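You operate a simulated robot arm through the tools that you are given. There is no shell and no other tool. Be economical: measure what you need, move in short steps, check, and stop when the job is done.

Carry out the task below with a simulated two-armed robot. There is one attempt and no reset: what you move stays moved.

TASK
Tighten the LOT 65 jar's lid, then turn the jar over until even.
Fine: tighten it in the holder; turn until the streaks are gone; jar back to its place. Set down upright: what you pick out.

The check looks at the end state, three seconds after you hand in, the way a careful person would. Anything else that was tipped, shoved, dropped, spilled or broken makes it a failure. A push-on lid holds only when it is set on centred and level and pressed home; a screw cap is set on level and turned clockwise until tight.

THE ROBOT
Two 7-joint arms with two-finger parallel grippers on one trunk, on a base that drives. Base frame: it is fixed to the floor where the robot stands at the start and does not move with it; the origin is under the middle of the robot, x ahead of it, y to its left, z up. Readings come in cm, rad, newtons and seconds.
The left shoulder is at the start at [5, 16.1, 119.8], the right one opposite. With the tool pointing down near the work surface each hand reaches from about 22 to 68 cm from the robot's upright axis, wherever it stands, measured 20 degrees to its own side. Places, roughly: jar holder on the bench [50, 10, 90]. Payload 3.43 kg a hand.
The TCP of each hand is the grasp point between the finger pads, 3 cm short of the fingertips. In the tool frame z runs along the fingers and y along their closing line. The gripper opens to 9.4 cm. The fingers are 2.8 cm wide and 1 cm thick; the gripper's body (5 by 9.6 cm) begins 5.5 cm behind the TCP.
Orientation is that of the tool frame in the base frame, as a unit quaternion [w, x, y, z]. With the fingers straight down and closing along the base's y, the tool's x points along the base's -x, its y along +y and its z along -z.

THE INTERFACE
- The arms move only by the tool step_arm. It takes "left_motion", "right_motion" or both (then of equal length, played together; a hand with none holds still); each is a list of rows, each a list of 7 numbers: the shift along the base's x, y, z in cm, then the turn, a rotation vector about the base's x, y, z in rad, then the opening in per cent of the stroke, from 0 (shut) to 100 (fully open). In form: [[tx, ty, tz, ax, ay, az, gripper], ...]. A call has 1 to 10 rows; each row is the pose to reach, as a shift and turn from the pose commanded when the call began. Each row takes 0.2 s and may step no farther than 5 cm and 0.15 rad from the row before; otherwise, or with a gripper value out of range, the whole call is refused. Where a pose cannot be reached the arm comes as near as it can. A force on the tool above 40 N (or 10 N above the force at the start of the call, whichever is more), or a blocked arm, ends the call early, and 0.2 s more pass. Each finger travels about 4.5 cm/s and halts on what it meets, pressing with about 27 N; the grip force reading is that of the motor and also rises with nothing between the fingers. The clock runs only during rows and for 0.2 s after the last one: add rows that repeat a pose to give the fingers time. The reply holds the time, the measured pose of the TCP, the force on the tool along the base axes, the opening and the grip force, in the units named above and with some noise, with the torque about the TCP (base axes, N m) and any sound that the robot's microphone picked up.
- Cameras (640 x 400 px; columns grow to the right, rows downward): "scene" is now at [12.5, 1.32, 136.8]; the picture's right is [0.14, -0.99, 0.00], its down [-0.29, -0.04, -0.96] and it looks along [0.95, 0.13, -0.29] (base axes); focal length 214 px, centre (320, 200). "left" rides on the left gripper at [7.6, -1.4, -10.2] in its tool frame; the picture's right is [0.18, 0.98, 0.00], its down [-0.75, 0.14, -0.64] and it looks along [-0.63, 0.12, 0.77] (tool axes); focal length 243 px, centre (320, 200). "right" rides on the right gripper at [7.6, 1.4, -10.2] in its tool frame; the picture's right is [-0.18, 0.98, 0.00], its down [-0.75, -0.14, -0.64] and it looks along [-0.63, -0.12, 0.77] (tool axes); focal length 243 px, centre (320, 200). There is no depth. A picture from a camera that has moved, and an enlarged one, comes with that camera's place and axes in the base frame and with its lens. The place of the scene camera against the robot may be out by one fixed shift of up to 2.5 cm in any direction.
- camera(camera): a new picture of that camera. No time passes.
- move_column(by): slides the trunk up (or, below 0, down) by that many cm; the arms and the scene camera ride with it, the base frame stays. It gives what a move gives, with no picture.
- base_move(legs): drives the robot by 1 to 6 legs, each [ahead, left, turn to the left] in cm, cm and rad, along the robot's own axes; the way and the turn of a leg run together, so that a leg with both is an arc; at most 150 cm and 3.142 rad a leg. The arms and the cameras ride along, it lands a little off, and it stops where it bumps. It gives what a move gives.
- turn_head(pan, tilt): turns the head with the scene camera to pan (to the left, within 1.396 rad either way) and tilt (down, from -0.506 to 1.204), counted from straight ahead of the robot. It gives what a move gives.
- enlarge(camera, box): a new picture of the part [left, top, right, bottom] of that camera's present view, enlarged. No time passes.
- hand_in(): hands the job in; it is judged then, once.

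Work in short steps. Places have to be worked out from the pictures, the camera data and where the tool is seen: move nearer, look again, correct. Check each grasp and each placing, and mend what went wrong. You have 120 turns and 108 pictures in all, those below and enlarged ones among them. Open the grippers and draw the arms clear of the work before you hand the job in, unless the task says otherwise; then end with one line.

The tools are called after ">>>" by a JSON object that holds its "op" and its "data". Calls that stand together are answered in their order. step_arm: Moves the arms, as the interface text tells. Its arguments: {"type":"object","properties":{"left_motion":{"type":"array"},"right_motion":{"type":"array"}},"required":[]} The other tools are called the same way: move_column (by) slides the trunk up or down; base_move (legs) drives the base; turn_head (pan, tilt) turns the head that bears the scene camera; camera (camera) takes a picture; enlarge (camera, box) takes an enlarged picture of a part of a camera's view; hand_in () hands the job in.

At the start:

```text
t: 0.0
left_position: [35.7, 20.09, 136.79]
left_ee_rot: [0.0, 0.0, 1.0, -0.001]
left_force: [-0.3, 0.6, -0.4]
left_torque: [0.0, 0.01, -0.01]
left_grip_width: 9.4
left_grip_force: 0.0
right_position: [39.54, -10.63, 133.37]
right_ee_rot: [0.001, 0.001, 1.0, 0.001]
right_force: [-0.2, -0.5, 0.2]
right_torque: [-0.03, -0.02, 0.03]
right_grip_width: 9.39
right_grip_force: 0.1
trunk travel left (down, up): [-22.5, 4.2]
robot x, y, heading: [0.07, 0.18, -0.0]
head pan, tilt: [0.14, 0.293]
```

scene: 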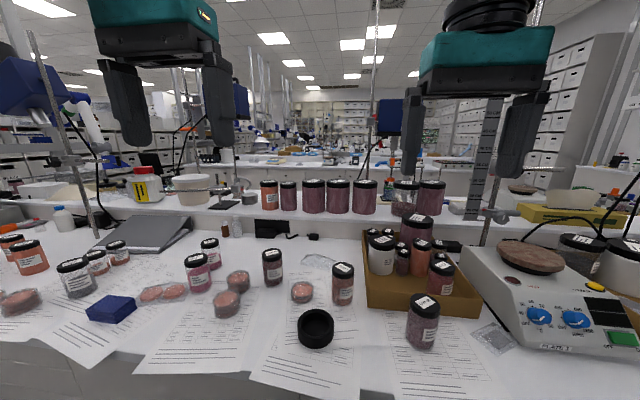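
right: 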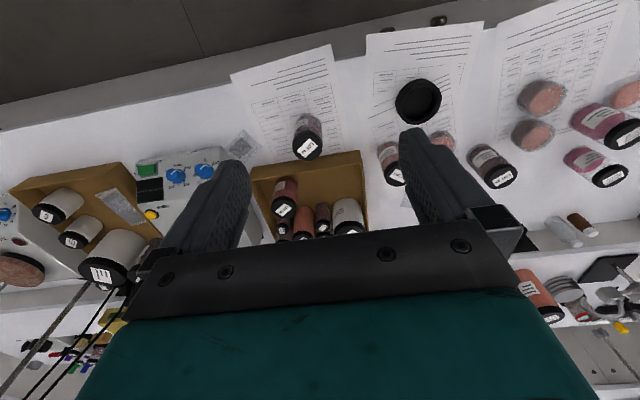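
left: 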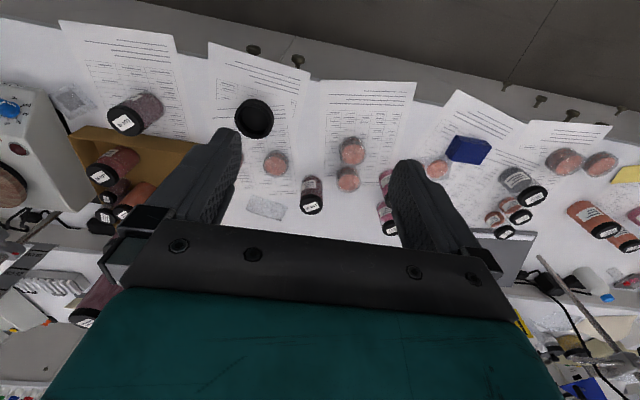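

The bench shows many jars with lid labels; I need to find LOT 65. I enlarge the parts of the scene picture.

>>> {"op": "enlarge", "data": {"camera": "scene", "box": [340, 210, 480, 350]}}

>>> {"op": "enlarge", "data": {"camera": "scene", "box": [180, 220, 370, 350]}}

>>> {"op": "enlarge", "data": {"camera": "scene", "box": [0, 210, 180, 330]}}

>>> {"op": "enlarge", "data": {"camera": "right", "box": [240, 90, 400, 250]}}

```text
2.86 times, centred on (410, 280) of scene
camera zoom: at [12.5, 1.32, 136.8], right [0.14, -0.99, 0.0], down [-0.29, -0.04, -0.96], along [0.95, 0.13, -0.29], focal length 613 px, centre (63, -29)
```

zoom: 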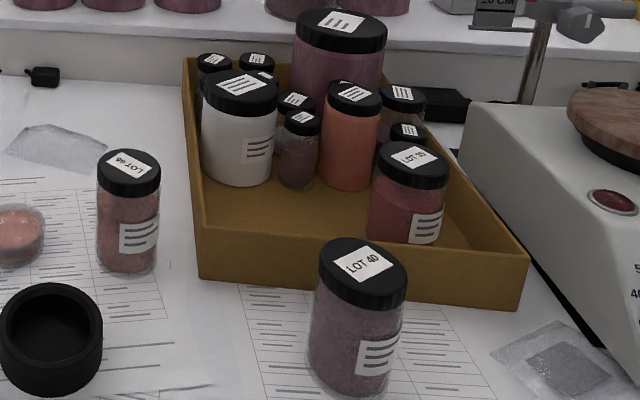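

```text
3.08 times, centred on (275, 285) of scene
camera zoom: at [12.5, 1.32, 136.8], right [0.14, -0.99, 0.0], down [-0.29, -0.04, -0.96], along [0.95, 0.13, -0.29], focal length 660 px, centre (458, -62)
```

zoom: 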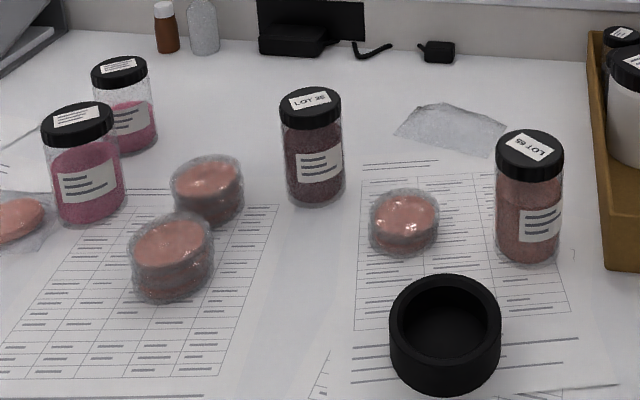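

```text
3.33 times, centred on (90, 270) of scene
camera zoom: at [12.5, 1.32, 136.8], right [0.14, -0.99, 0.0], down [-0.29, -0.04, -0.96], along [0.95, 0.13, -0.29], focal length 715 px, centre (1087, -33)
```

zoom: 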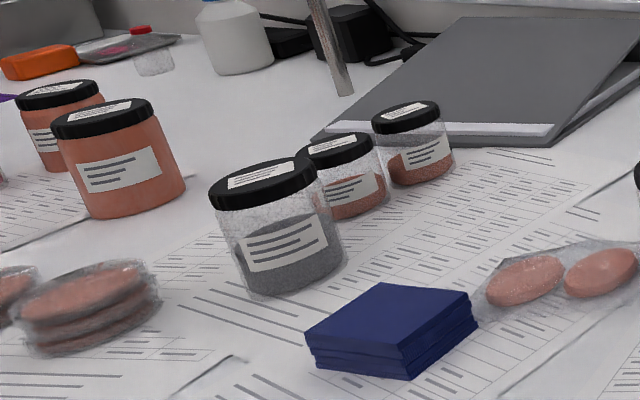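

```text
2.50 times, centred on (320, 170) of right
camera zoom: at [32.02, -9.24, 143.71], right [0.19, 0.98, 0.0], down [0.75, -0.14, 0.64], along [0.63, -0.12, -0.77], focal length 606 px, centre (320, 275)
```

zoom: 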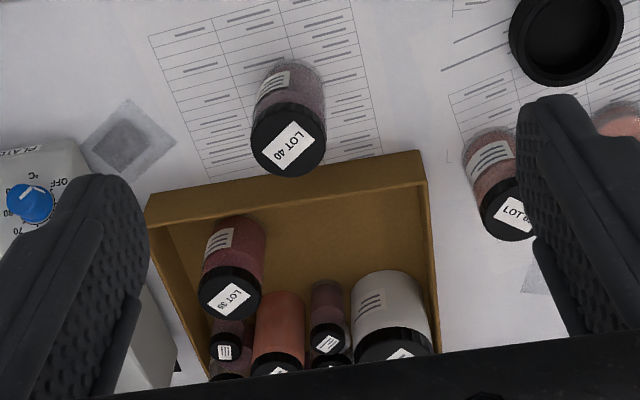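

The jar by the tray reads LOT 65 or so; I check both tags closer.

>>> {"op": "enlarge", "data": {"camera": "scene", "box": [322, 250, 372, 310]}}

>>> {"op": "enlarge", "data": {"camera": "scene", "box": [250, 235, 300, 295]}}

>>> {"op": "enlarge", "data": {"camera": "left", "box": [60, 60, 340, 230]}}

```text
6.67 times, centred on (347, 280) of scene
camera zoom: at [12.5, 1.32, 136.8], right [0.14, -0.99, 0.0], down [-0.29, -0.04, -0.96], along [0.95, 0.13, -0.29], focal length 1430 px, centre (140, -333)
```

zoom: 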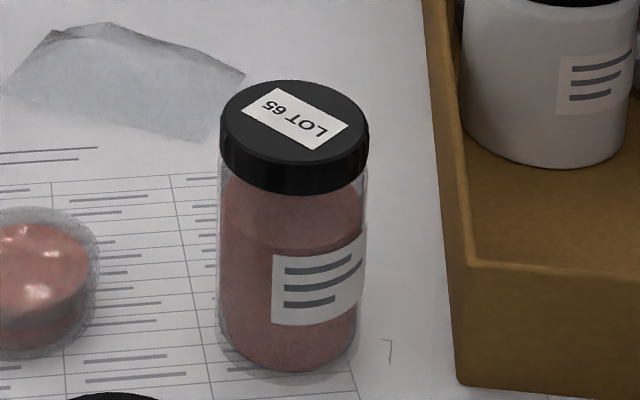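

```text
6.67 times, centred on (275, 265) of scene
camera zoom: at [12.5, 1.32, 136.8], right [0.14, -0.99, 0.0], down [-0.29, -0.04, -0.96], along [0.95, 0.13, -0.29], focal length 1430 px, centre (620, -233)
```

zoom: 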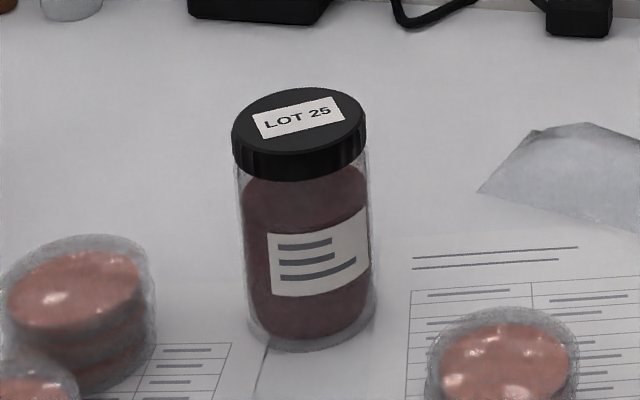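

```text
2.29 times, centred on (200, 145) of left
camera zoom: at [28.02, 18.63, 147.1], right [-0.18, 0.98, 0.0], down [0.75, 0.14, 0.64], along [0.63, 0.12, -0.77], focal length 555 px, centre (594, 326)
```

zoom: 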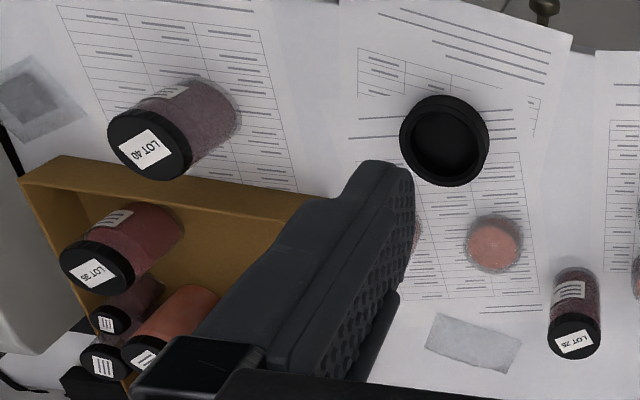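

LOT 65 is the jar left of the tray, by my estimate at about (63, 2), about 12 cm tall and 6 cm wide. I swing the left hand to point forward in free air so it can grip the body from the front.

>>> {"op": "step_arm", "data": {"left_motion": [[1, -1, -2, 0, -0.15, 0, 100], [2, -2, -4, 0, -0.3, 0, 100], [3, -3, -6, 0, -0.45, 0, 100], [4, -4, -8, 0, -0.6, 0, 100], [5, -5, -10, 0, -0.75, 0, 100], [6, -6, -12, 0, -0.9, 0, 100], [7, -7, -14, 0, -1.05, 0, 100], [8, -8, -16, 0, -1.2, 0, 100], [9, -9, -18, 0, -1.35, 0, 100], [9, -9, -20, 0, -1.5, 0, 100]]}}

```text
t: 2.2
left_position: [44.45, 10.55, 116.99]
left_ee_rot: [0.683, 0.002, 0.73, -0.003]
left_force: [-0.4, 0.3, -0.5]
left_torque: [-0.01, -0.08, -0.08]
left_grip_width: 9.39
left_grip_force: 0.0
right_position: [39.37, -11.08, 133.61]
right_ee_rot: [0.002, 0.001, 1.0, 0.002]
right_force: [-0.5, -1.6, -0.6]
right_torque: [0.05, -0.03, 0.01]
right_grip_width: 9.39
right_grip_force: 0.1
trunk travel left (down, up): [-22.5, 4.2]
robot x, y, heading: [0.02, -0.36, 0.003]
head pan, tilt: [0.14, 0.293]
```

The hand points forward. I test how far the wrist rolls about the finger axis here, in free air, before I rely on it.

>>> {"op": "step_arm", "data": {"left_motion": [[0, 0, 0, 0.15, 0, 0, 100], [0, 0, 0, 0.3, 0, 0, 100], [0, 0, 0, 0.45, 0, 0, 100], [0, 0, 0, 0.6, 0, 0, 100], [0, 0, 0, 0.75, 0, 0, 100], [0, 0, 0, 0.9, 0, 0, 100], [0, 0, 0, 1.05, 0, 0, 100], [0, 0, 0, 1.2, 0, 0, 100], [0, 0, 0, 1.35, 0, 0, 100], [0, 0, 0, 1.5, 0, 0, 100]]}}

>>> {"op": "step_arm", "data": {"left_motion": [[0, 0, 0, 0.15, 0, 0, 100], [0, 0, 0, 0.3, 0, 0, 100], [0, 0, 0, 0.45, 0, 0, 100], [0, 0, 0, 0.6, 0, 0, 100], [0, 0, 0, 0.75, 0, 0, 100], [0, 0, 0, 0.9, 0, 0, 100], [0, 0, 0, 1.05, 0, 0, 100], [0, 0, 0, 1.2, 0, 0, 100], [0, 0, 0, 1.35, 0, 0, 100], [0, 0, 0, 1.5, 0, 0, 100]]}}

>>> {"op": "camera", "data": {"camera": "left"}}

>>> {"op": "camera", "data": {"camera": "scene"}}

```text
t: 4.4
left_position: [44.7, 11.11, 116.77]
left_ee_rot: [0.498, 0.465, 0.535, 0.499]
left_force: [-1.2, 0.4, -0.8]
left_torque: [-0.02, 0.01, -0.02]
left_grip_width: 9.42
left_grip_force: 0.2
right_position: [39.55, -10.73, 133.43]
right_ee_rot: [0.001, 0.001, 1.0, 0.001]
right_force: [0.3, -0.1, -0.4]
right_torque: [-0.02, 0.02, 0.02]
right_grip_width: 9.43
right_grip_force: 0.1
trunk travel left (down, up): [-22.5, 4.2]
robot x, y, heading: [-0.28, -0.29, 0.003]
head pan, tilt: [0.14, 0.293]
```

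```text
t: 6.6
left_position: [40.89, 10.92, 116.89]
left_ee_rot: [0.023, 0.664, 0.089, 0.742]
left_force: [0.0, 0.2, 0.5]
left_torque: [-0.03, 0.02, 0.0]
left_grip_width: 9.41
left_grip_force: 0.2
left hand out of reach, approached as far as the arm can: row 8, 9, 10
right_position: [39.45, -10.72, 133.39]
right_ee_rot: [0.002, 0.001, 1.0, 0.001]
right_force: [0.5, -0.7, -0.3]
right_torque: [0.03, 0.01, 0.03]
right_grip_width: 9.4
right_grip_force: 0.1
trunk travel left (down, up): [-22.5, 4.2]
robot x, y, heading: [0.03, -0.19, 0.004]
head pan, tilt: [0.14, 0.293]
```

```text
97 pictures are left
camera left: at [29.74, 12.36, 123.2], right [0.06, -0.94, 0.34], down [-0.53, -0.32, -0.78], along [0.84, -0.14, -0.52], focal length 243 px, centre (320, 200)
```

left: 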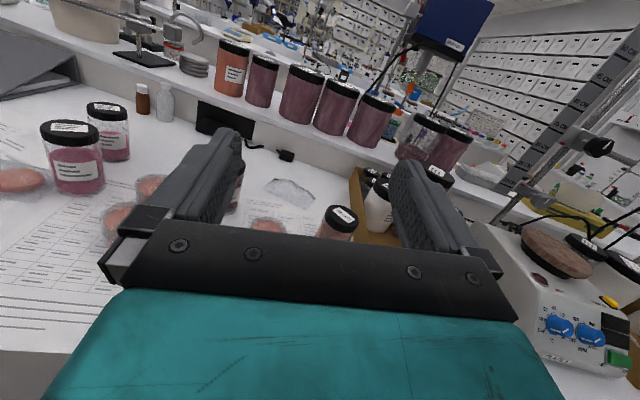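

```text
96 pictures are left
camera scene: at [12.42, 1.26, 136.81], right [0.14, -0.99, 0.0], down [-0.29, -0.04, -0.96], along [0.95, 0.13, -0.29], focal length 214 px, centre (320, 200)
```

scene: 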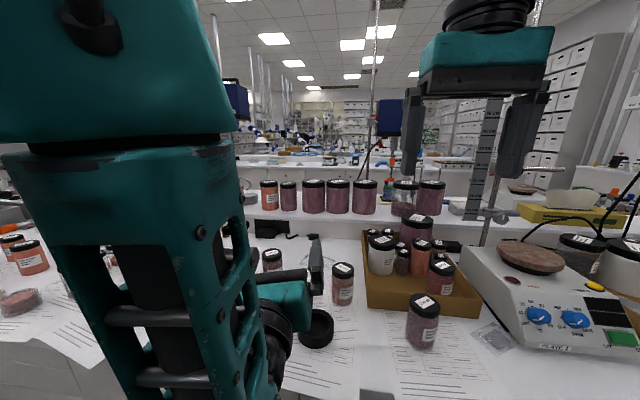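

The roll reaches about 2.75 rad, nearly upside down, so the front grip works for turning. I roll back to level.

>>> {"op": "step_arm", "data": {"left_motion": [[0, 0, 0, -0.15, 0, 0, 100], [0, 0, 0, -0.3, 0, 0, 100], [0, 0, 0, -0.45, 0, 0, 100], [0, 0, 0, -0.6, 0, 0, 100], [0, 0, 0, -0.75, 0, 0, 100], [0, 0, 0, -0.9, 0, 0, 100], [0, 0, 0, -1.05, 0, 0, 100], [0, 0, 0, -1.2, 0, 0, 100], [0, 0, 0, -1.35, 0, 0, 100], [0, 0, 0, -1.5, 0, 0, 100]]}}

>>> {"op": "step_arm", "data": {"left_motion": [[0, 0, 0, -0.15, 0, 0, 100], [0, 0, 0, -0.3, 0, 0, 100], [0, 0, 0, -0.45, 0, 0, 100], [0, 0, 0, -0.6, 0, 0, 100], [0, 0, 0, -0.75, 0, 0, 100], [0, 0, 0, -0.9, 0, 0, 100], [0, 0, 0, -1.05, 0, 0, 100], [0, 0, 0, -1.2, 0, 0, 100], [0, 0, 0, -1.35, 0, 0, 100], [0, 0, 0, -1.5, 0, 0, 100]]}}

>>> {"op": "camera", "data": {"camera": "left"}}

>>> {"op": "camera", "data": {"camera": "scene"}}

```text
t: 8.8
left_position: [41.12, 10.7, 116.83]
left_ee_rot: [0.472, 0.468, 0.572, 0.481]
left_force: [0.0, 0.2, -0.5]
left_torque: [0.02, 0.02, 0.02]
left_grip_width: 9.39
left_grip_force: 0.1
left hand out of reach, approached as far as the arm can: row 10
right_position: [39.61, -10.66, 133.6]
right_ee_rot: [0.0, 0.001, 1.0, 0.002]
right_force: [-0.2, 0.1, -0.1]
right_torque: [0.02, 0.01, 0.0]
right_grip_width: 9.37
right_grip_force: 0.0
trunk travel left (down, up): [-22.5, 4.2]
robot x, y, heading: [-0.32, -0.25, -0.0]
head pan, tilt: [0.14, 0.293]
```

```text
t: 11.0
left_position: [43.02, 9.67, 116.67]
left_ee_rot: [0.664, 0.02, 0.746, -0.036]
left_force: [-1.0, 0.6, 0.2]
left_torque: [-0.01, -0.02, -0.01]
left_grip_width: 9.41
left_grip_force: 0.1
left hand out of reach, approached as far as the arm can: row 2, 3, 4, 5, 6, 7, 8, 9, 10
right_position: [39.67, -10.66, 133.45]
right_ee_rot: [0.0, 0.001, 1.0, 0.001]
right_force: [0.3, -0.6, 0.6]
right_torque: [-0.03, 0.0, -0.01]
right_grip_width: 9.38
right_grip_force: 0.0
trunk travel left (down, up): [-22.5, 4.2]
robot x, y, heading: [-0.12, 0.22, 0.001]
head pan, tilt: [0.14, 0.293]
```

```text
95 pictures are left
camera left: at [31.91, 8.82, 110.49], right [0.06, 0.98, -0.21], down [-0.54, 0.21, 0.82], along [0.84, 0.07, 0.54], focal length 243 px, centre (320, 200)
```

left: 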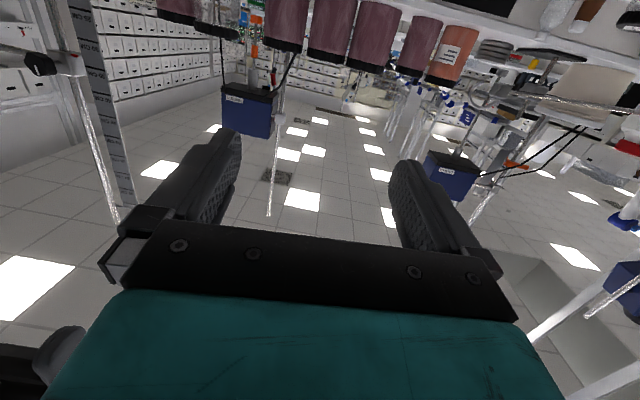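

```text
94 pictures are left
camera scene: at [12.51, 1.34, 136.79], right [0.14, -0.99, 0.0], down [-0.29, -0.04, -0.96], along [0.95, 0.13, -0.29], focal length 214 px, centre (320, 200)
```

scene: 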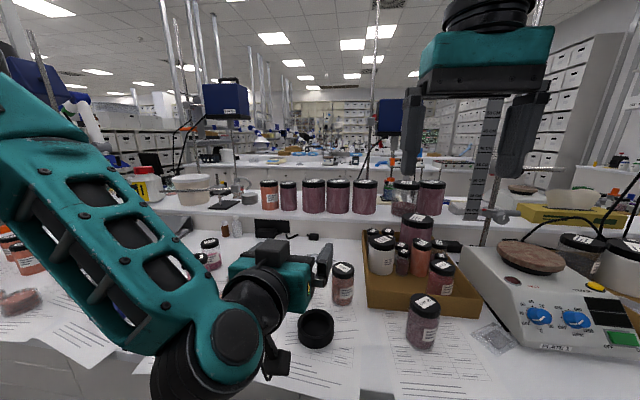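

The camera block hangs below the hand when level, so I pitch the hand about 30° down for the grip, which lifts the camera above the bench. I move it to a start point behind and above the jar.

>>> {"op": "step_arm", "data": {"left_motion": [[1, -1.6, -0.5, 0.005, 0.08, 0.015, 100], [2, -3.2, -1, 0.01, 0.16, 0.03, 100], [3, -4.8, -2, 0.015, 0.24, 0.045, 100], [4, -6.4, -4, 0.02, 0.32, 0.06, 100], [5, -8, -6, 0.027, 0.42, 0.078, 100], [5, -8, -8, 0.027, 0.42, 0.078, 100]]}}

>>> {"op": "camera", "data": {"camera": "left"}}

>>> {"op": "camera", "data": {"camera": "scene"}}

```text
t: 12.4
left_position: [48.03, 1.67, 108.8]
left_ee_rot: [0.494, -0.006, 0.869, -0.004]
left_force: [-1.2, 0.5, 0.0]
left_torque: [-0.01, 0.02, 0.0]
left_grip_width: 9.4
left_grip_force: 0.1
right_position: [39.68, -10.73, 133.53]
right_ee_rot: [0.0, 0.001, 1.0, 0.001]
right_force: [0.6, 0.0, 0.0]
right_torque: [0.03, 0.01, 0.0]
right_grip_width: 9.41
right_grip_force: 0.0
trunk travel left (down, up): [-22.5, 4.2]
robot x, y, heading: [-0.27, -0.02, -0.002]
head pan, tilt: [0.14, 0.293]
```

```text
93 pictures are left
camera left: at [35.3, 0.03, 107.56], right [-0.1, 0.98, -0.17], down [-0.17, 0.15, 0.97], along [0.98, 0.13, 0.15], focal length 243 px, centre (320, 200)
```

left: 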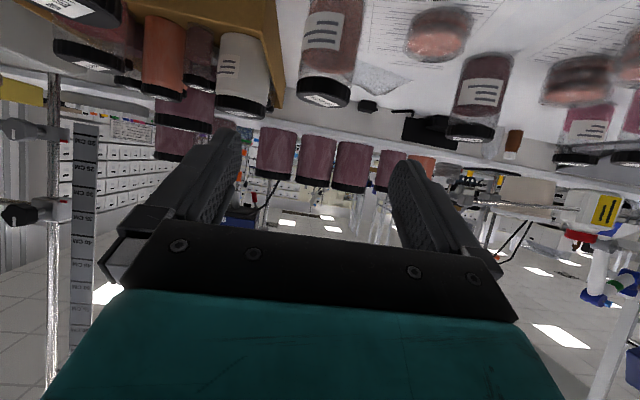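

```text
92 pictures are left
camera scene: at [12.51, 1.34, 136.8], right [0.14, -0.99, 0.0], down [-0.29, -0.04, -0.96], along [0.95, 0.13, -0.29], focal length 214 px, centre (320, 200)
```

scene: 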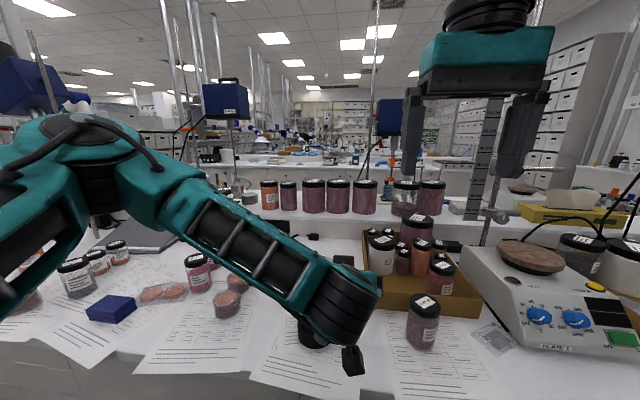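

From the left camera the jar stands at y≈2.1 with the lid top at z≈102 and its lower edge near 100. I come closer along the finger line and look again.

>>> {"op": "step_arm", "data": {"left_motion": [[2, 0.2, -2, 0, 0, 0, 100], [4, 0.4, -4, 0, 0, 0, 100], [6.4, 0.5, -6.6, 0, 0, 0, 100], [6.4, 0.5, -6.6, 0, 0, 0, 100]]}}

>>> {"op": "camera", "data": {"camera": "left"}}

>>> {"op": "camera", "data": {"camera": "right"}}

```text
t: 13.4
left_position: [54.35, 2.28, 102.19]
left_ee_rot: [0.495, -0.007, 0.869, -0.004]
left_force: [-0.1, -0.2, 0.2]
left_torque: [0.0, 0.02, -0.01]
left_grip_width: 9.4
left_grip_force: 0.1
right_position: [39.44, -10.66, 133.51]
right_ee_rot: [0.001, 0.001, 1.0, 0.001]
right_force: [0.1, 0.6, 0.3]
right_torque: [0.04, -0.01, 0.0]
right_grip_width: 9.39
right_grip_force: 0.0
trunk travel left (down, up): [-22.5, 4.2]
robot x, y, heading: [-0.04, -0.14, -0.001]
head pan, tilt: [0.14, 0.293]
```

```text
91 pictures are left
camera left: at [41.72, 0.52, 100.9], right [-0.1, 0.98, -0.17], down [-0.17, 0.15, 0.97], along [0.98, 0.13, 0.15], focal length 243 px, centre (320, 200)
```

left: 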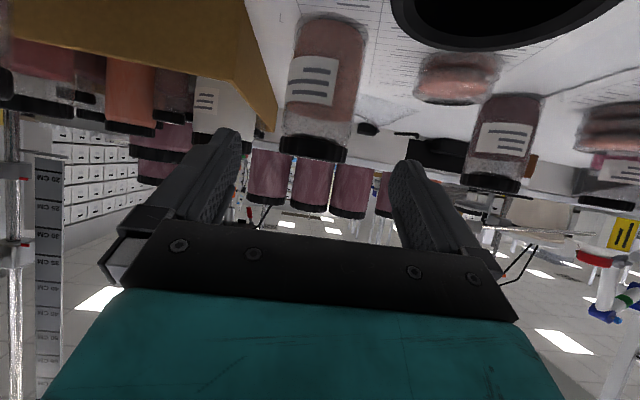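

```text
90 pictures are left
camera right: at [31.98, -9.25, 143.72], right [0.19, 0.98, 0.0], down [0.75, -0.14, 0.64], along [0.63, -0.12, -0.77], focal length 243 px, centre (320, 200)
```

right: 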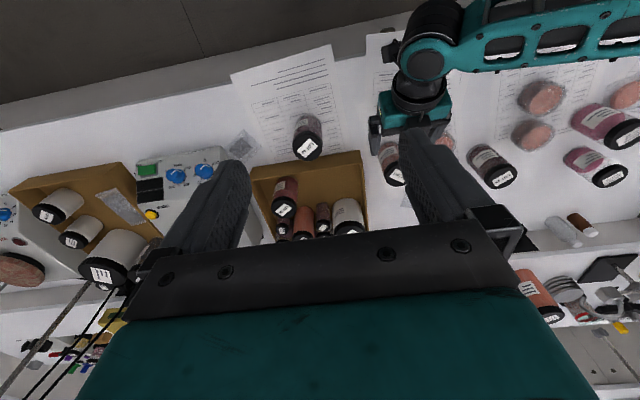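

I measure the jar's distance better with an enlarged left view.

>>> {"op": "enlarge", "data": {"camera": "left", "box": [260, 0, 400, 170]}}

```text
2.35 times, centred on (330, 85) of left
camera zoom: at [41.72, 0.52, 100.9], right [-0.1, 0.98, -0.17], down [-0.17, 0.15, 0.97], along [0.98, 0.13, 0.15], focal length 571 px, centre (296, 471)
```

zoom: 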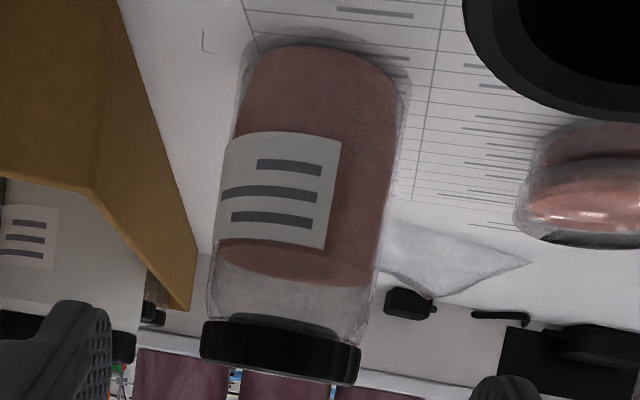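

The jar centre is at about (63.6, 2.1). I flatten the pitch a little for palm clearance and slide in around the body just below the lid.

>>> {"op": "step_arm", "data": {"left_motion": [[2, -0.05, -1.5, 0, -0.04, 0, 100], [4, -0.1, -2.6, 0, -0.09, 0, 100], [6, -0.15, -3.8, 0, -0.09, 0, 100], [8, -0.18, -4.9, 0, -0.09, 0, 100], [9, -0.18, -5.5, 0, -0.09, 0, 100], [9, -0.18, -5.5, 0, -0.09, 0, 100]]}}

>>> {"op": "camera", "data": {"camera": "left"}}

>>> {"op": "camera", "data": {"camera": "scene"}}

```text
t: 14.8
left_position: [63.44, 1.98, 96.64]
left_ee_rot: [0.533, -0.006, 0.846, -0.005]
left_force: [0.0, -0.5, 0.0]
left_torque: [-0.02, 0.02, -0.08]
left_grip_width: 9.38
left_grip_force: 0.1
right_position: [39.59, -10.69, 133.61]
right_ee_rot: [0.0, 0.001, 1.0, 0.001]
right_force: [-0.5, 0.0, 0.7]
right_torque: [0.01, 0.01, 0.0]
right_grip_width: 9.38
right_grip_force: 0.2
trunk travel left (down, up): [-22.5, 4.2]
robot x, y, heading: [0.0, -0.22, -0.005]
head pan, tilt: [0.14, 0.293]
```

```text
88 pictures are left
camera left: at [50.9, 0.32, 94.28], right [-0.08, 0.98, -0.18], down [-0.26, 0.15, 0.95], along [0.96, 0.13, 0.24], focal length 243 px, centre (320, 200)
```

left: 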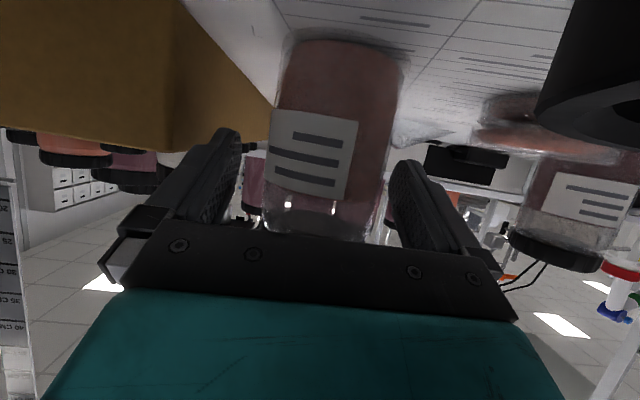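

```text
87 pictures are left
camera scene: at [12.49, 1.32, 136.8], right [0.14, -0.99, 0.0], down [-0.29, -0.04, -0.96], along [0.95, 0.13, -0.29], focal length 214 px, centre (320, 200)
```

scene: 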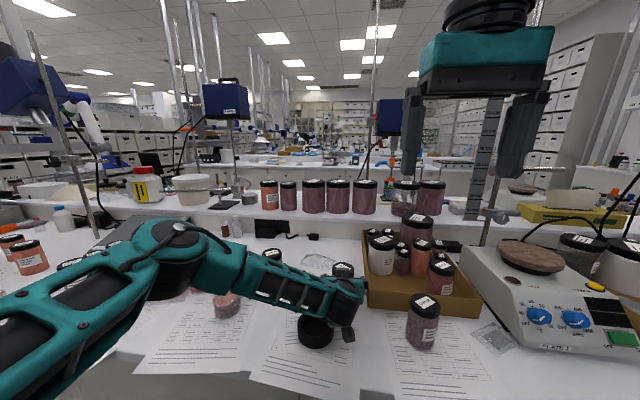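

The jar stands centred between the fingers. I close on it.

>>> {"op": "step_arm", "data": {"left_motion": [[0, 0.1, 0, 0, 0, 0, 60], [0, 0.1, 0, 0, 0, 0, 30], [0, 0.1, 0, 0, 0, 0, 30], [0, 0.1, 0, 0, 0, 0, 30], [0, 0.1, 0, 0, 0, 0, 30]]}}

>>> {"op": "camera", "data": {"camera": "left"}}

```text
t: 16.0
left_position: [63.34, 2.05, 96.74]
left_ee_rot: [0.534, -0.006, 0.846, -0.004]
left_force: [0.0, -0.2, 0.2]
left_torque: [-0.05, -0.04, 0.03]
left_grip_width: 6.36
left_grip_force: 27.0
right_position: [39.51, -10.69, 133.49]
right_ee_rot: [0.0, 0.001, 1.0, 0.002]
right_force: [0.3, -0.4, -0.4]
right_torque: [0.01, 0.02, -0.02]
right_grip_width: 9.42
right_grip_force: 0.0
trunk travel left (down, up): [-22.5, 4.2]
robot x, y, heading: [-0.06, 0.2, -0.003]
head pan, tilt: [0.14, 0.293]
```

```text
86 pictures are left
camera left: at [50.88, 0.42, 94.3], right [-0.08, 0.98, -0.18], down [-0.26, 0.15, 0.95], along [0.96, 0.13, 0.24], focal length 243 px, centre (320, 200)
```

left: 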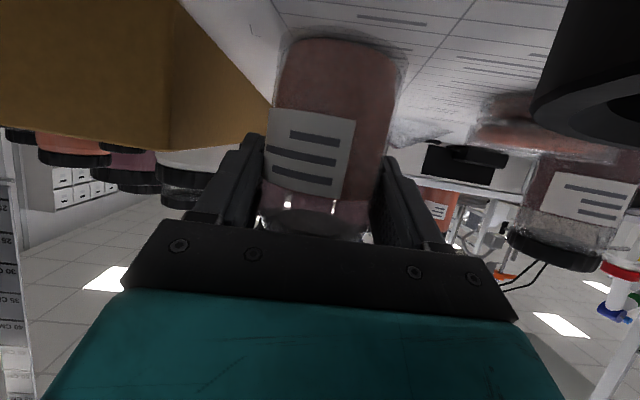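

Held at 6.36 cm. I lift straight up a little and check.

>>> {"op": "step_arm", "data": {"left_motion": [[0, 0, 1.5, 0, 0, 0, 25], [0, 0, 3, 0, 0, 0, 25], [0, 0, 6, 0, 0, 0, 25], [0, 0, 9, 0, 0, 0, 25], [0, 0, 12, 0, 0, 0, 25]]}}

>>> {"op": "camera", "data": {"camera": "left"}}

>>> {"op": "camera", "data": {"camera": "scene"}}

```text
t: 17.2
left_position: [63.45, 2.11, 108.73]
left_ee_rot: [0.534, -0.005, 0.845, -0.005]
left_force: [0.0, -0.9, -1.9]
left_torque: [-0.02, 0.03, -0.03]
left_grip_width: 5.94
left_grip_force: 27.5
right_position: [39.57, -10.67, 133.59]
right_ee_rot: [0.0, 0.001, 1.0, 0.001]
right_force: [-0.1, -0.1, 0.3]
right_torque: [0.01, -0.01, 0.03]
right_grip_width: 9.35
right_grip_force: 0.1
trunk travel left (down, up): [-22.5, 4.2]
robot x, y, heading: [-0.61, -0.42, -0.001]
head pan, tilt: [0.14, 0.293]
```

```text
85 pictures are left
camera left: at [50.89, 0.39, 106.43], right [-0.08, 0.98, -0.18], down [-0.26, 0.15, 0.95], along [0.96, 0.13, 0.24], focal length 243 px, centre (320, 200)
```

left: 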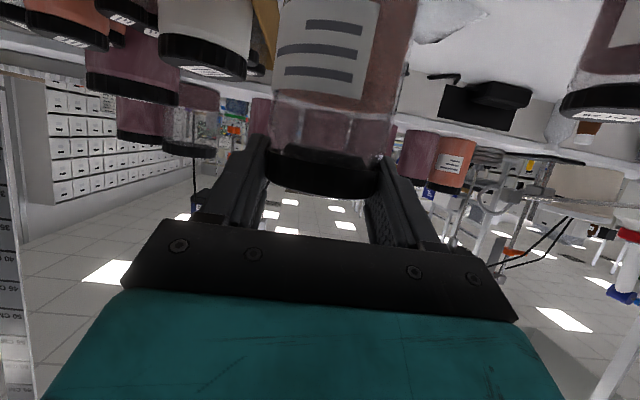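

```text
84 pictures are left
camera scene: at [12.48, 1.32, 136.8], right [0.14, -0.99, 0.0], down [-0.29, -0.04, -0.96], along [0.95, 0.13, -0.29], focal length 214 px, centre (320, 200)
```

scene: 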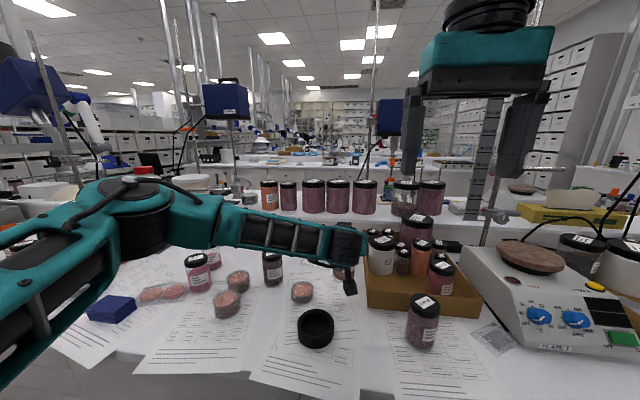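

The jar slid down in the grip: the fingers now seem to be at the lid. I look closer.

>>> {"op": "enlarge", "data": {"camera": "left", "box": [220, 0, 440, 240]}}

>>> {"op": "enlarge", "data": {"camera": "scene", "box": [290, 210, 410, 310]}}

>>> {"op": "enlarge", "data": {"camera": "right", "box": [340, 80, 480, 220]}}

```text
1.67 times, centred on (330, 120) of left
camera zoom: at [50.89, 0.39, 106.43], right [-0.08, 0.98, -0.18], down [-0.26, 0.15, 0.95], along [0.96, 0.13, 0.24], focal length 404 px, centre (303, 333)
```

zoom: 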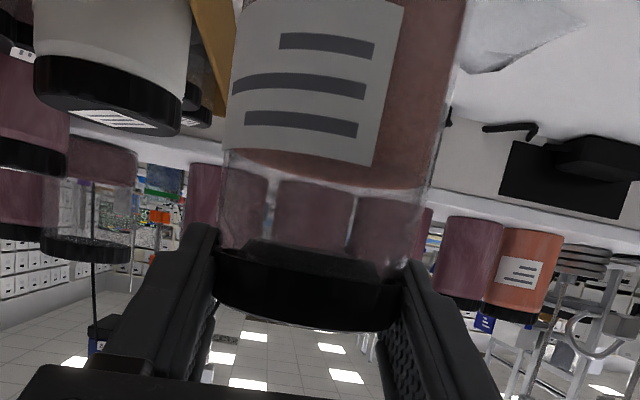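

```text
4.00 times, centred on (350, 260) of scene
camera zoom: at [12.48, 1.32, 136.8], right [0.14, -0.99, 0.0], down [-0.29, -0.04, -0.96], along [0.95, 0.13, -0.29], focal length 858 px, centre (200, -40)
```

zoom: 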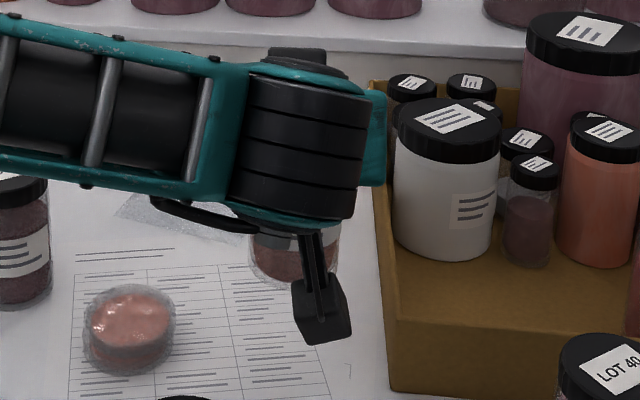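

```text
2.86 times, centred on (410, 150) of right
camera zoom: at [32.0, -9.24, 143.71], right [0.19, 0.98, 0.0], down [0.75, -0.14, 0.64], along [0.63, -0.12, -0.77], focal length 693 px, centre (63, 343)
```

zoom: 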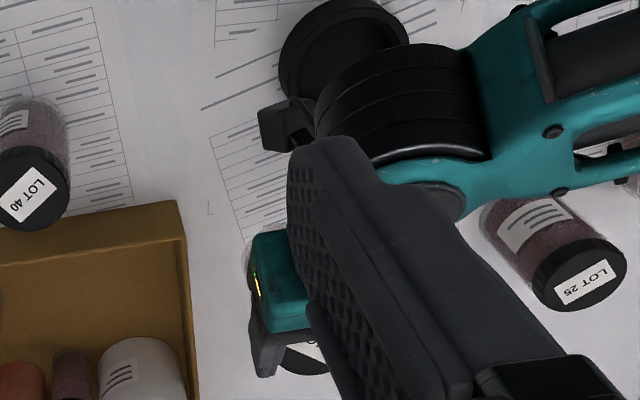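

The jar slipped down until the fingers hold its lid; it hangs straight. I raise it and move it left so that the holder is clear, and bring the right hand camera over for a measurement of the holder.

>>> {"op": "step_arm", "data": {"left_motion": [[0, 0, 1, 0, 0, 0, 20], [0, 0, 2.5, 0, 0, 0, 20], [0, 0, 4.5, 0, 0, 0, 20], [-1, 2, 6, 0, 0, 0, 20], [-1, 5, 6, 0, 0, 0, 20], [-1, 8, 6, 0, 0, 0, 20], [-1, 11, 6, 0, 0, 0, 20], [-1, 14, 6, 0, 0, 0, 20], [-1, 16, 6, 0, 0, 0, 20], [-1, 16, 6, 0, 0, 0, 20]], "right_motion": [[0, 1, -2, 0, 0, 0, 100], [0, 2, -4, 0, 0, 0, 100], [0, 3, -6, 0, 0, 0, 100], [0, 4, -8, 0, 0, 0, 100], [0, 6, -10, 0, 0, 0, 100], [0, 8, -12, 0, 0, 0, 100], [0, 10, -14, 0, 0, 0, 100], [0, 12, -16, 0, 0, 0, 100], [0, 14, -17, 0, 0, 0, 100], [0, 16, -18, 0, 0, 0, 100]]}}

>>> {"op": "camera", "data": {"camera": "right"}}

>>> {"op": "camera", "data": {"camera": "left"}}

>>> {"op": "camera", "data": {"camera": "scene"}}

```text
t: 19.4
left_position: [62.37, 18.1, 114.67]
left_ee_rot: [0.532, -0.006, 0.846, -0.005]
left_force: [-0.1, 0.2, -1.6]
left_torque: [0.03, 0.0, 0.02]
left_grip_width: 5.93
left_grip_force: 27.2
right_position: [39.57, 5.38, 115.53]
right_ee_rot: [0.0, 0.0, 1.0, 0.001]
right_force: [-1.1, 0.0, 0.4]
right_torque: [0.01, 0.0, -0.02]
right_grip_width: 9.43
right_grip_force: 0.0
trunk travel left (down, up): [-22.5, 4.2]
robot x, y, heading: [-0.16, -0.14, -0.003]
head pan, tilt: [0.14, 0.293]
```

```text
80 pictures are left
camera right: at [32.11, 6.79, 125.68], right [0.19, 0.98, 0.0], down [0.75, -0.14, 0.64], along [0.63, -0.12, -0.77], focal length 243 px, centre (320, 200)
```

right: 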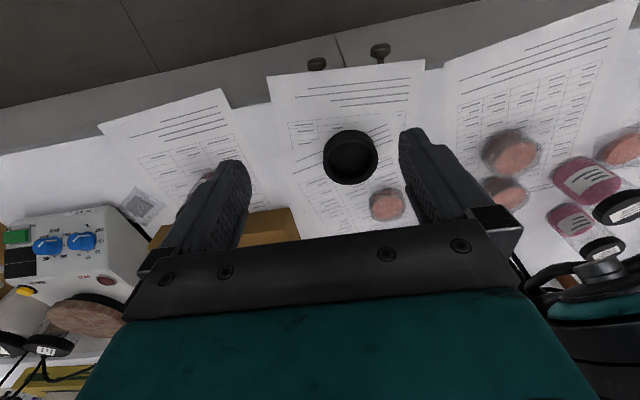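

```text
79 pictures are left
camera left: at [49.88, 16.51, 112.31], right [-0.08, 0.98, -0.18], down [-0.25, 0.15, 0.95], along [0.96, 0.13, 0.24], focal length 243 px, centre (320, 200)
```

left: 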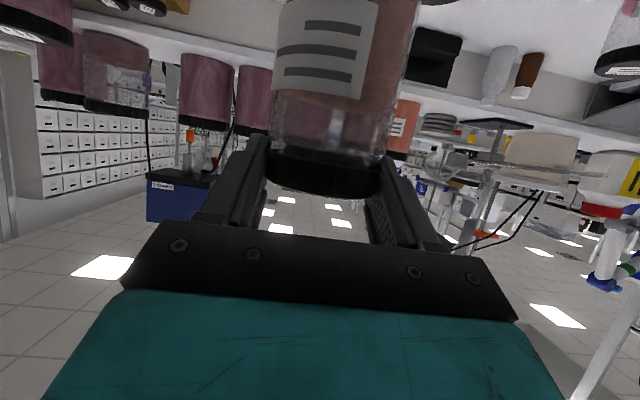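

```text
78 pictures are left
camera scene: at [12.53, 1.35, 136.79], right [0.14, -0.99, 0.0], down [-0.29, -0.04, -0.96], along [0.95, 0.13, -0.29], focal length 214 px, centre (320, 200)
```

scene: 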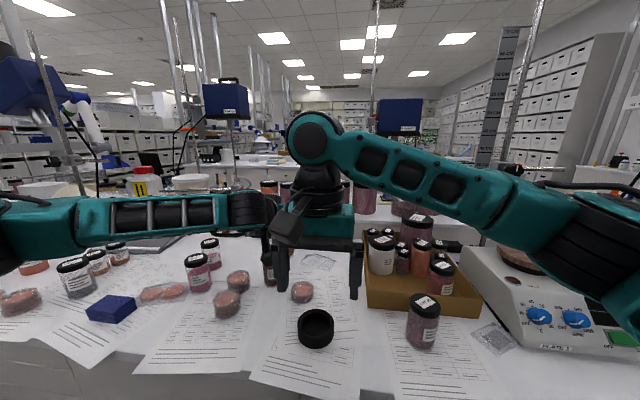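

The jar hangs steadily. I enlarge the holder in the right camera.

>>> {"op": "enlarge", "data": {"camera": "right", "box": [300, 110, 404, 200]}}

```text
4.44 times, centred on (352, 155) of right
camera zoom: at [32.11, 6.79, 125.68], right [0.19, 0.98, 0.0], down [0.75, -0.14, 0.64], along [0.63, -0.12, -0.77], focal length 1078 px, centre (178, 400)
```

zoom: 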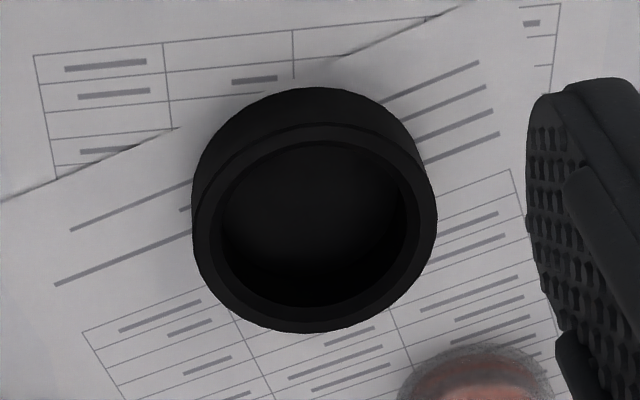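

Holder centre comes to about (52.1, 7.85), rim top z≈93. I pull the right hand back to the right and bring the jar high above the holder.

>>> {"op": "step_arm", "data": {"right_motion": [[0, -3, 1, 0, 0, 0, 100], [0, -7, 2, 0, 0, 0, 100], [0, -11, 3, 0, 0, 0, 100], [0, -15, 3, 0, 0, 0, 100], [0, -19, 3, 0, 0, 0, 100]]}}

>>> {"op": "step_arm", "data": {"left_motion": [[-1, -1, 0, 0, 0, 0, 20], [-2.5, -2.5, 0, 0, 0, 0, 20], [-4, -4, 0, 0, 0, 0, 20], [-5.5, -5.5, 0, 0, 0, 0, 20], [-7, -7, 0, 0, 0, 0, 20], [-8.5, -8.5, 0, 0, 0, 0, 20], [-9.6, -9.6, 0, 0, 0, 0, 20], [-10.2, -10.25, 0, 0, 0, 0, 20], [-10.2, -10.25, 0, 0, 0, 0, 20]]}}

>>> {"op": "camera", "data": {"camera": "right"}}

>>> {"op": "camera", "data": {"camera": "scene"}}

```text
t: 20.6
left_position: [62.45, 18.0, 114.86]
left_ee_rot: [0.533, -0.006, 0.846, -0.005]
left_force: [0.2, 0.0, -1.9]
left_torque: [-0.01, -0.01, 0.01]
left_grip_width: 5.92
left_grip_force: 27.2
right_position: [39.53, -13.71, 118.69]
right_ee_rot: [0.0, 0.0, 1.0, 0.001]
right_force: [-0.5, 0.3, 0.6]
right_torque: [-0.01, 0.01, -0.01]
right_grip_width: 9.38
right_grip_force: 0.1
trunk travel left (down, up): [-22.5, 4.2]
robot x, y, heading: [-0.15, 0.17, 0.003]
head pan, tilt: [0.14, 0.293]
```

```text
t: 22.6
left_position: [52.26, 7.83, 114.72]
left_ee_rot: [0.534, -0.008, 0.846, -0.004]
left_force: [0.1, 0.1, -2.0]
left_torque: [0.03, 0.02, 0.0]
left_grip_width: 5.91
left_grip_force: 27.1
right_position: [39.58, -13.59, 118.61]
right_ee_rot: [0.0, 0.0, 1.0, 0.0]
right_force: [0.0, -0.4, 0.0]
right_torque: [0.01, 0.01, 0.01]
right_grip_width: 9.39
right_grip_force: 0.0
trunk travel left (down, up): [-22.5, 4.2]
robot x, y, heading: [-0.24, -0.27, 0.001]
head pan, tilt: [0.14, 0.293]
```

```text
76 pictures are left
camera right: at [32.02, -12.21, 128.86], right [0.19, 0.98, 0.0], down [0.75, -0.14, 0.64], along [0.63, -0.12, -0.77], focal length 243 px, centre (320, 200)
```

right: 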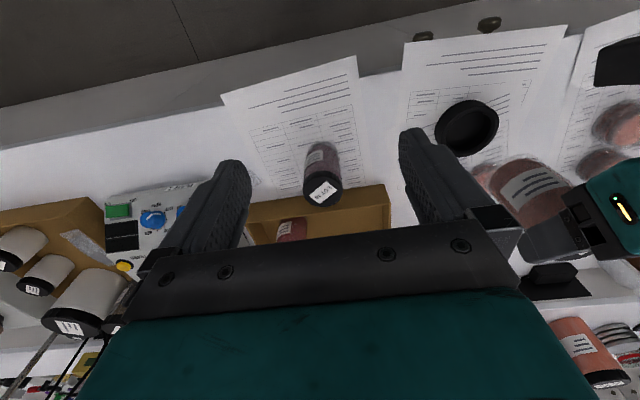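

```text
75 pictures are left
camera scene: at [12.51, 1.33, 136.79], right [0.14, -0.99, 0.0], down [-0.29, -0.04, -0.96], along [0.95, 0.13, -0.29], focal length 214 px, centre (320, 200)
```

scene: 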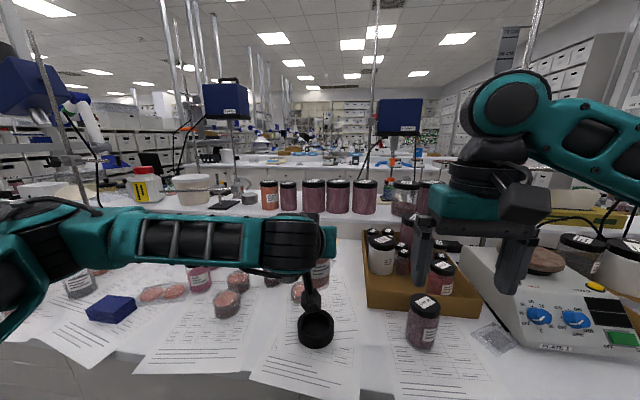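

I lower to just above the rim and compare the jar base with the holder.

>>> {"op": "step_arm", "data": {"left_motion": [[0, 0, -1.5, 0, 0, 0, 20], [0, 0, -3, 0, 0, 0, 20], [0, 0, -4.5, 0, 0, 0, 20], [0, 0, -6, 0, 0, 0, 20], [0, 0, -6, 0, 0, 0, 20]]}}

>>> {"op": "enlarge", "data": {"camera": "right", "box": [410, 80, 590, 240]}}

>>> {"op": "enlarge", "data": {"camera": "scene", "box": [260, 260, 380, 360]}}

```text
t: 23.8
left_position: [52.27, 7.74, 108.59]
left_ee_rot: [0.534, -0.007, 0.846, -0.004]
left_force: [0.7, 0.0, -1.7]
left_torque: [0.0, 0.02, -0.02]
left_grip_width: 5.91
left_grip_force: 26.7
right_position: [39.6, -13.71, 118.68]
right_ee_rot: [0.001, 0.001, 1.0, 0.001]
right_force: [0.6, 0.6, -0.1]
right_torque: [0.01, -0.03, 0.05]
right_grip_width: 9.39
right_grip_force: 0.1
trunk travel left (down, up): [-22.5, 4.2]
robot x, y, heading: [0.15, -0.05, -0.002]
head pan, tilt: [0.14, 0.293]
```

```text
2.50 times, centred on (500, 160) of right
camera zoom: at [32.01, -12.22, 128.86], right [0.19, 0.98, 0.0], down [0.75, -0.14, 0.64], along [0.63, -0.12, -0.77], focal length 606 px, centre (-130, 300)
```

zoom: 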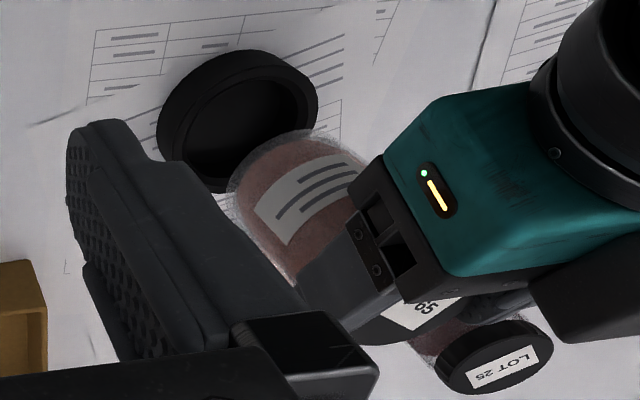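

```text
4.00 times, centred on (320, 310) of scene
camera zoom: at [12.51, 1.32, 136.8], right [0.14, -0.99, 0.0], down [-0.29, -0.04, -0.96], along [0.95, 0.13, -0.29], focal length 858 px, centre (320, -240)
```

zoom: 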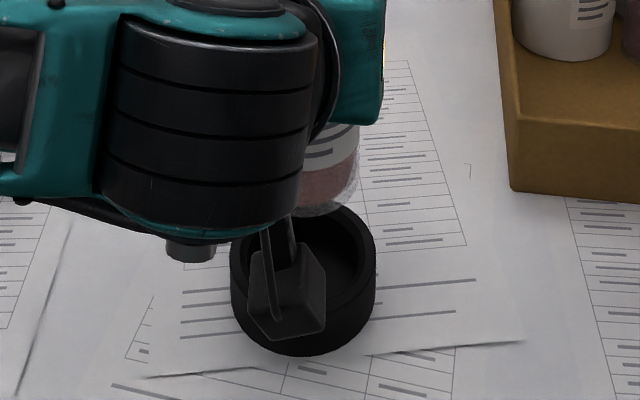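

The alignment in y looks good in the scene view. I lower 2.5 cm more so that the base is just above the rim, then compare again.

>>> {"op": "step_arm", "data": {"left_motion": [[0, 0.1, -1, 0, 0, 0, 20], [0, 0.1, -2, 0, 0, 0, 20], [0, 0.1, -2.5, 0, 0, 0, 20], [0, 0.1, -2.5, 0, 0, 0, 20]]}}

>>> {"op": "enlarge", "data": {"camera": "right", "box": [430, 80, 540, 180]}}

>>> {"op": "enlarge", "data": {"camera": "scene", "box": [280, 280, 370, 355]}}

```text
t: 24.8
left_position: [52.19, 7.88, 106.1]
left_ee_rot: [0.533, -0.007, 0.846, -0.004]
left_force: [-1.0, 0.1, -1.5]
left_torque: [-0.02, 0.02, 0.02]
left_grip_width: 5.91
left_grip_force: 27.2
right_position: [39.6, -13.63, 118.66]
right_ee_rot: [0.0, 0.001, 1.0, 0.001]
right_force: [0.6, -0.4, -0.8]
right_torque: [0.01, 0.01, 0.02]
right_grip_width: 9.39
right_grip_force: 0.1
trunk travel left (down, up): [-22.5, 4.2]
robot x, y, heading: [0.09, 0.16, -0.001]
head pan, tilt: [0.14, 0.293]
```

```text
4.00 times, centred on (485, 130) of right
camera zoom: at [32.02, -12.22, 128.86], right [0.19, 0.98, 0.0], down [0.75, -0.14, 0.64], along [0.63, -0.12, -0.77], focal length 970 px, centre (-340, 480)
```

zoom: 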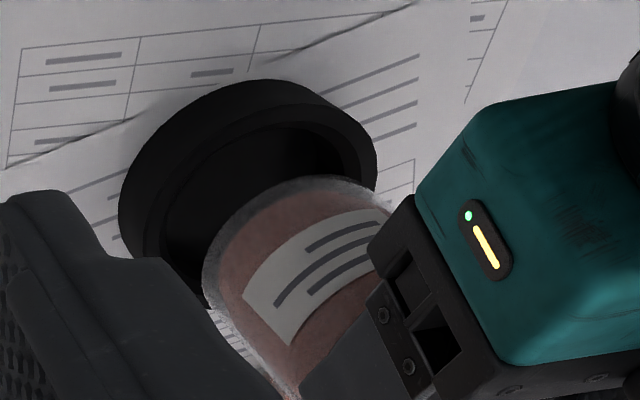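

```text
5.33 times, centred on (325, 318) of scene
camera zoom: at [12.51, 1.32, 136.79], right [0.14, -0.99, 0.0], down [-0.29, -0.04, -0.96], along [0.95, 0.13, -0.29], focal length 1144 px, centre (293, -427)
```

zoom: 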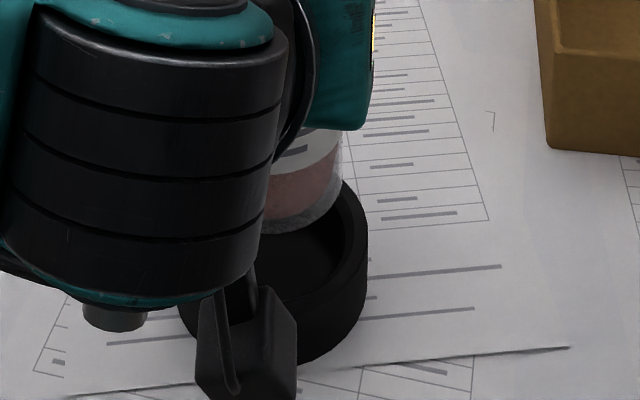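

The jar base sits about 1.5 cm higher than thought and about 0.6 cm too far ahead of the holder. I correct x and come lower.

>>> {"op": "step_arm", "data": {"left_motion": [[-0.3, 0.05, -0.5, 0, 0, 0, 20], [-0.55, 0.1, -1, 0, 0, 0, 20], [-0.55, 0.1, -1.8, 0, 0, 0, 20], [-0.55, 0.1, -1.8, 0, 0, 0, 20]]}}

>>> {"op": "enlarge", "data": {"camera": "right", "box": [430, 80, 540, 180]}}

>>> {"op": "enlarge", "data": {"camera": "scene", "box": [280, 280, 370, 355]}}

```text
t: 25.8
left_position: [51.66, 7.99, 104.36]
left_ee_rot: [0.534, -0.006, 0.846, -0.005]
left_force: [0.6, -0.7, -1.6]
left_torque: [0.04, -0.02, 0.0]
left_grip_width: 5.9
left_grip_force: 26.9
right_position: [39.58, -13.65, 118.71]
right_ee_rot: [-0.001, 0.001, 1.0, 0.001]
right_force: [0.4, -0.5, 0.3]
right_torque: [0.01, 0.01, -0.01]
right_grip_width: 9.37
right_grip_force: 0.0
trunk travel left (down, up): [-22.5, 4.2]
robot x, y, heading: [-0.4, 0.05, 0.006]
head pan, tilt: [0.14, 0.293]
```

```text
4.00 times, centred on (485, 130) of right
camera zoom: at [32.01, -12.21, 128.86], right [0.19, 0.98, 0.0], down [0.75, -0.14, 0.64], along [0.63, -0.12, -0.77], focal length 970 px, centre (-340, 480)
```

zoom: 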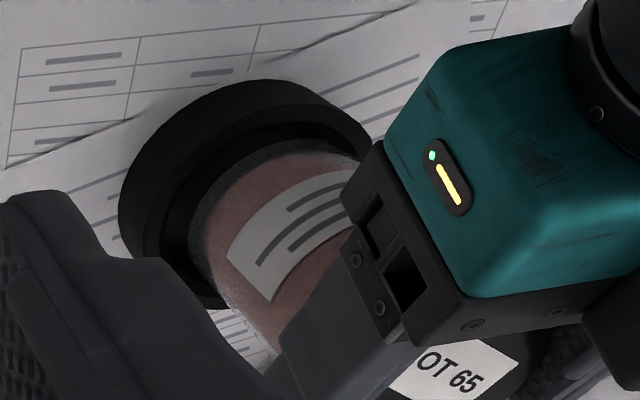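

```text
5.33 times, centred on (325, 318) of scene
camera zoom: at [12.51, 1.33, 136.79], right [0.14, -0.99, 0.0], down [-0.29, -0.04, -0.96], along [0.95, 0.13, -0.29], focal length 1144 px, centre (293, -427)
```

zoom: 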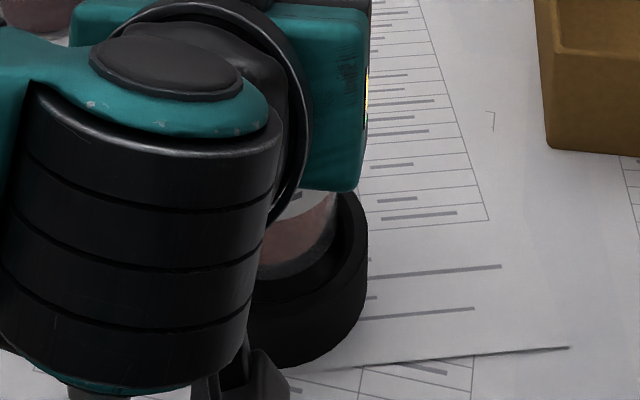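

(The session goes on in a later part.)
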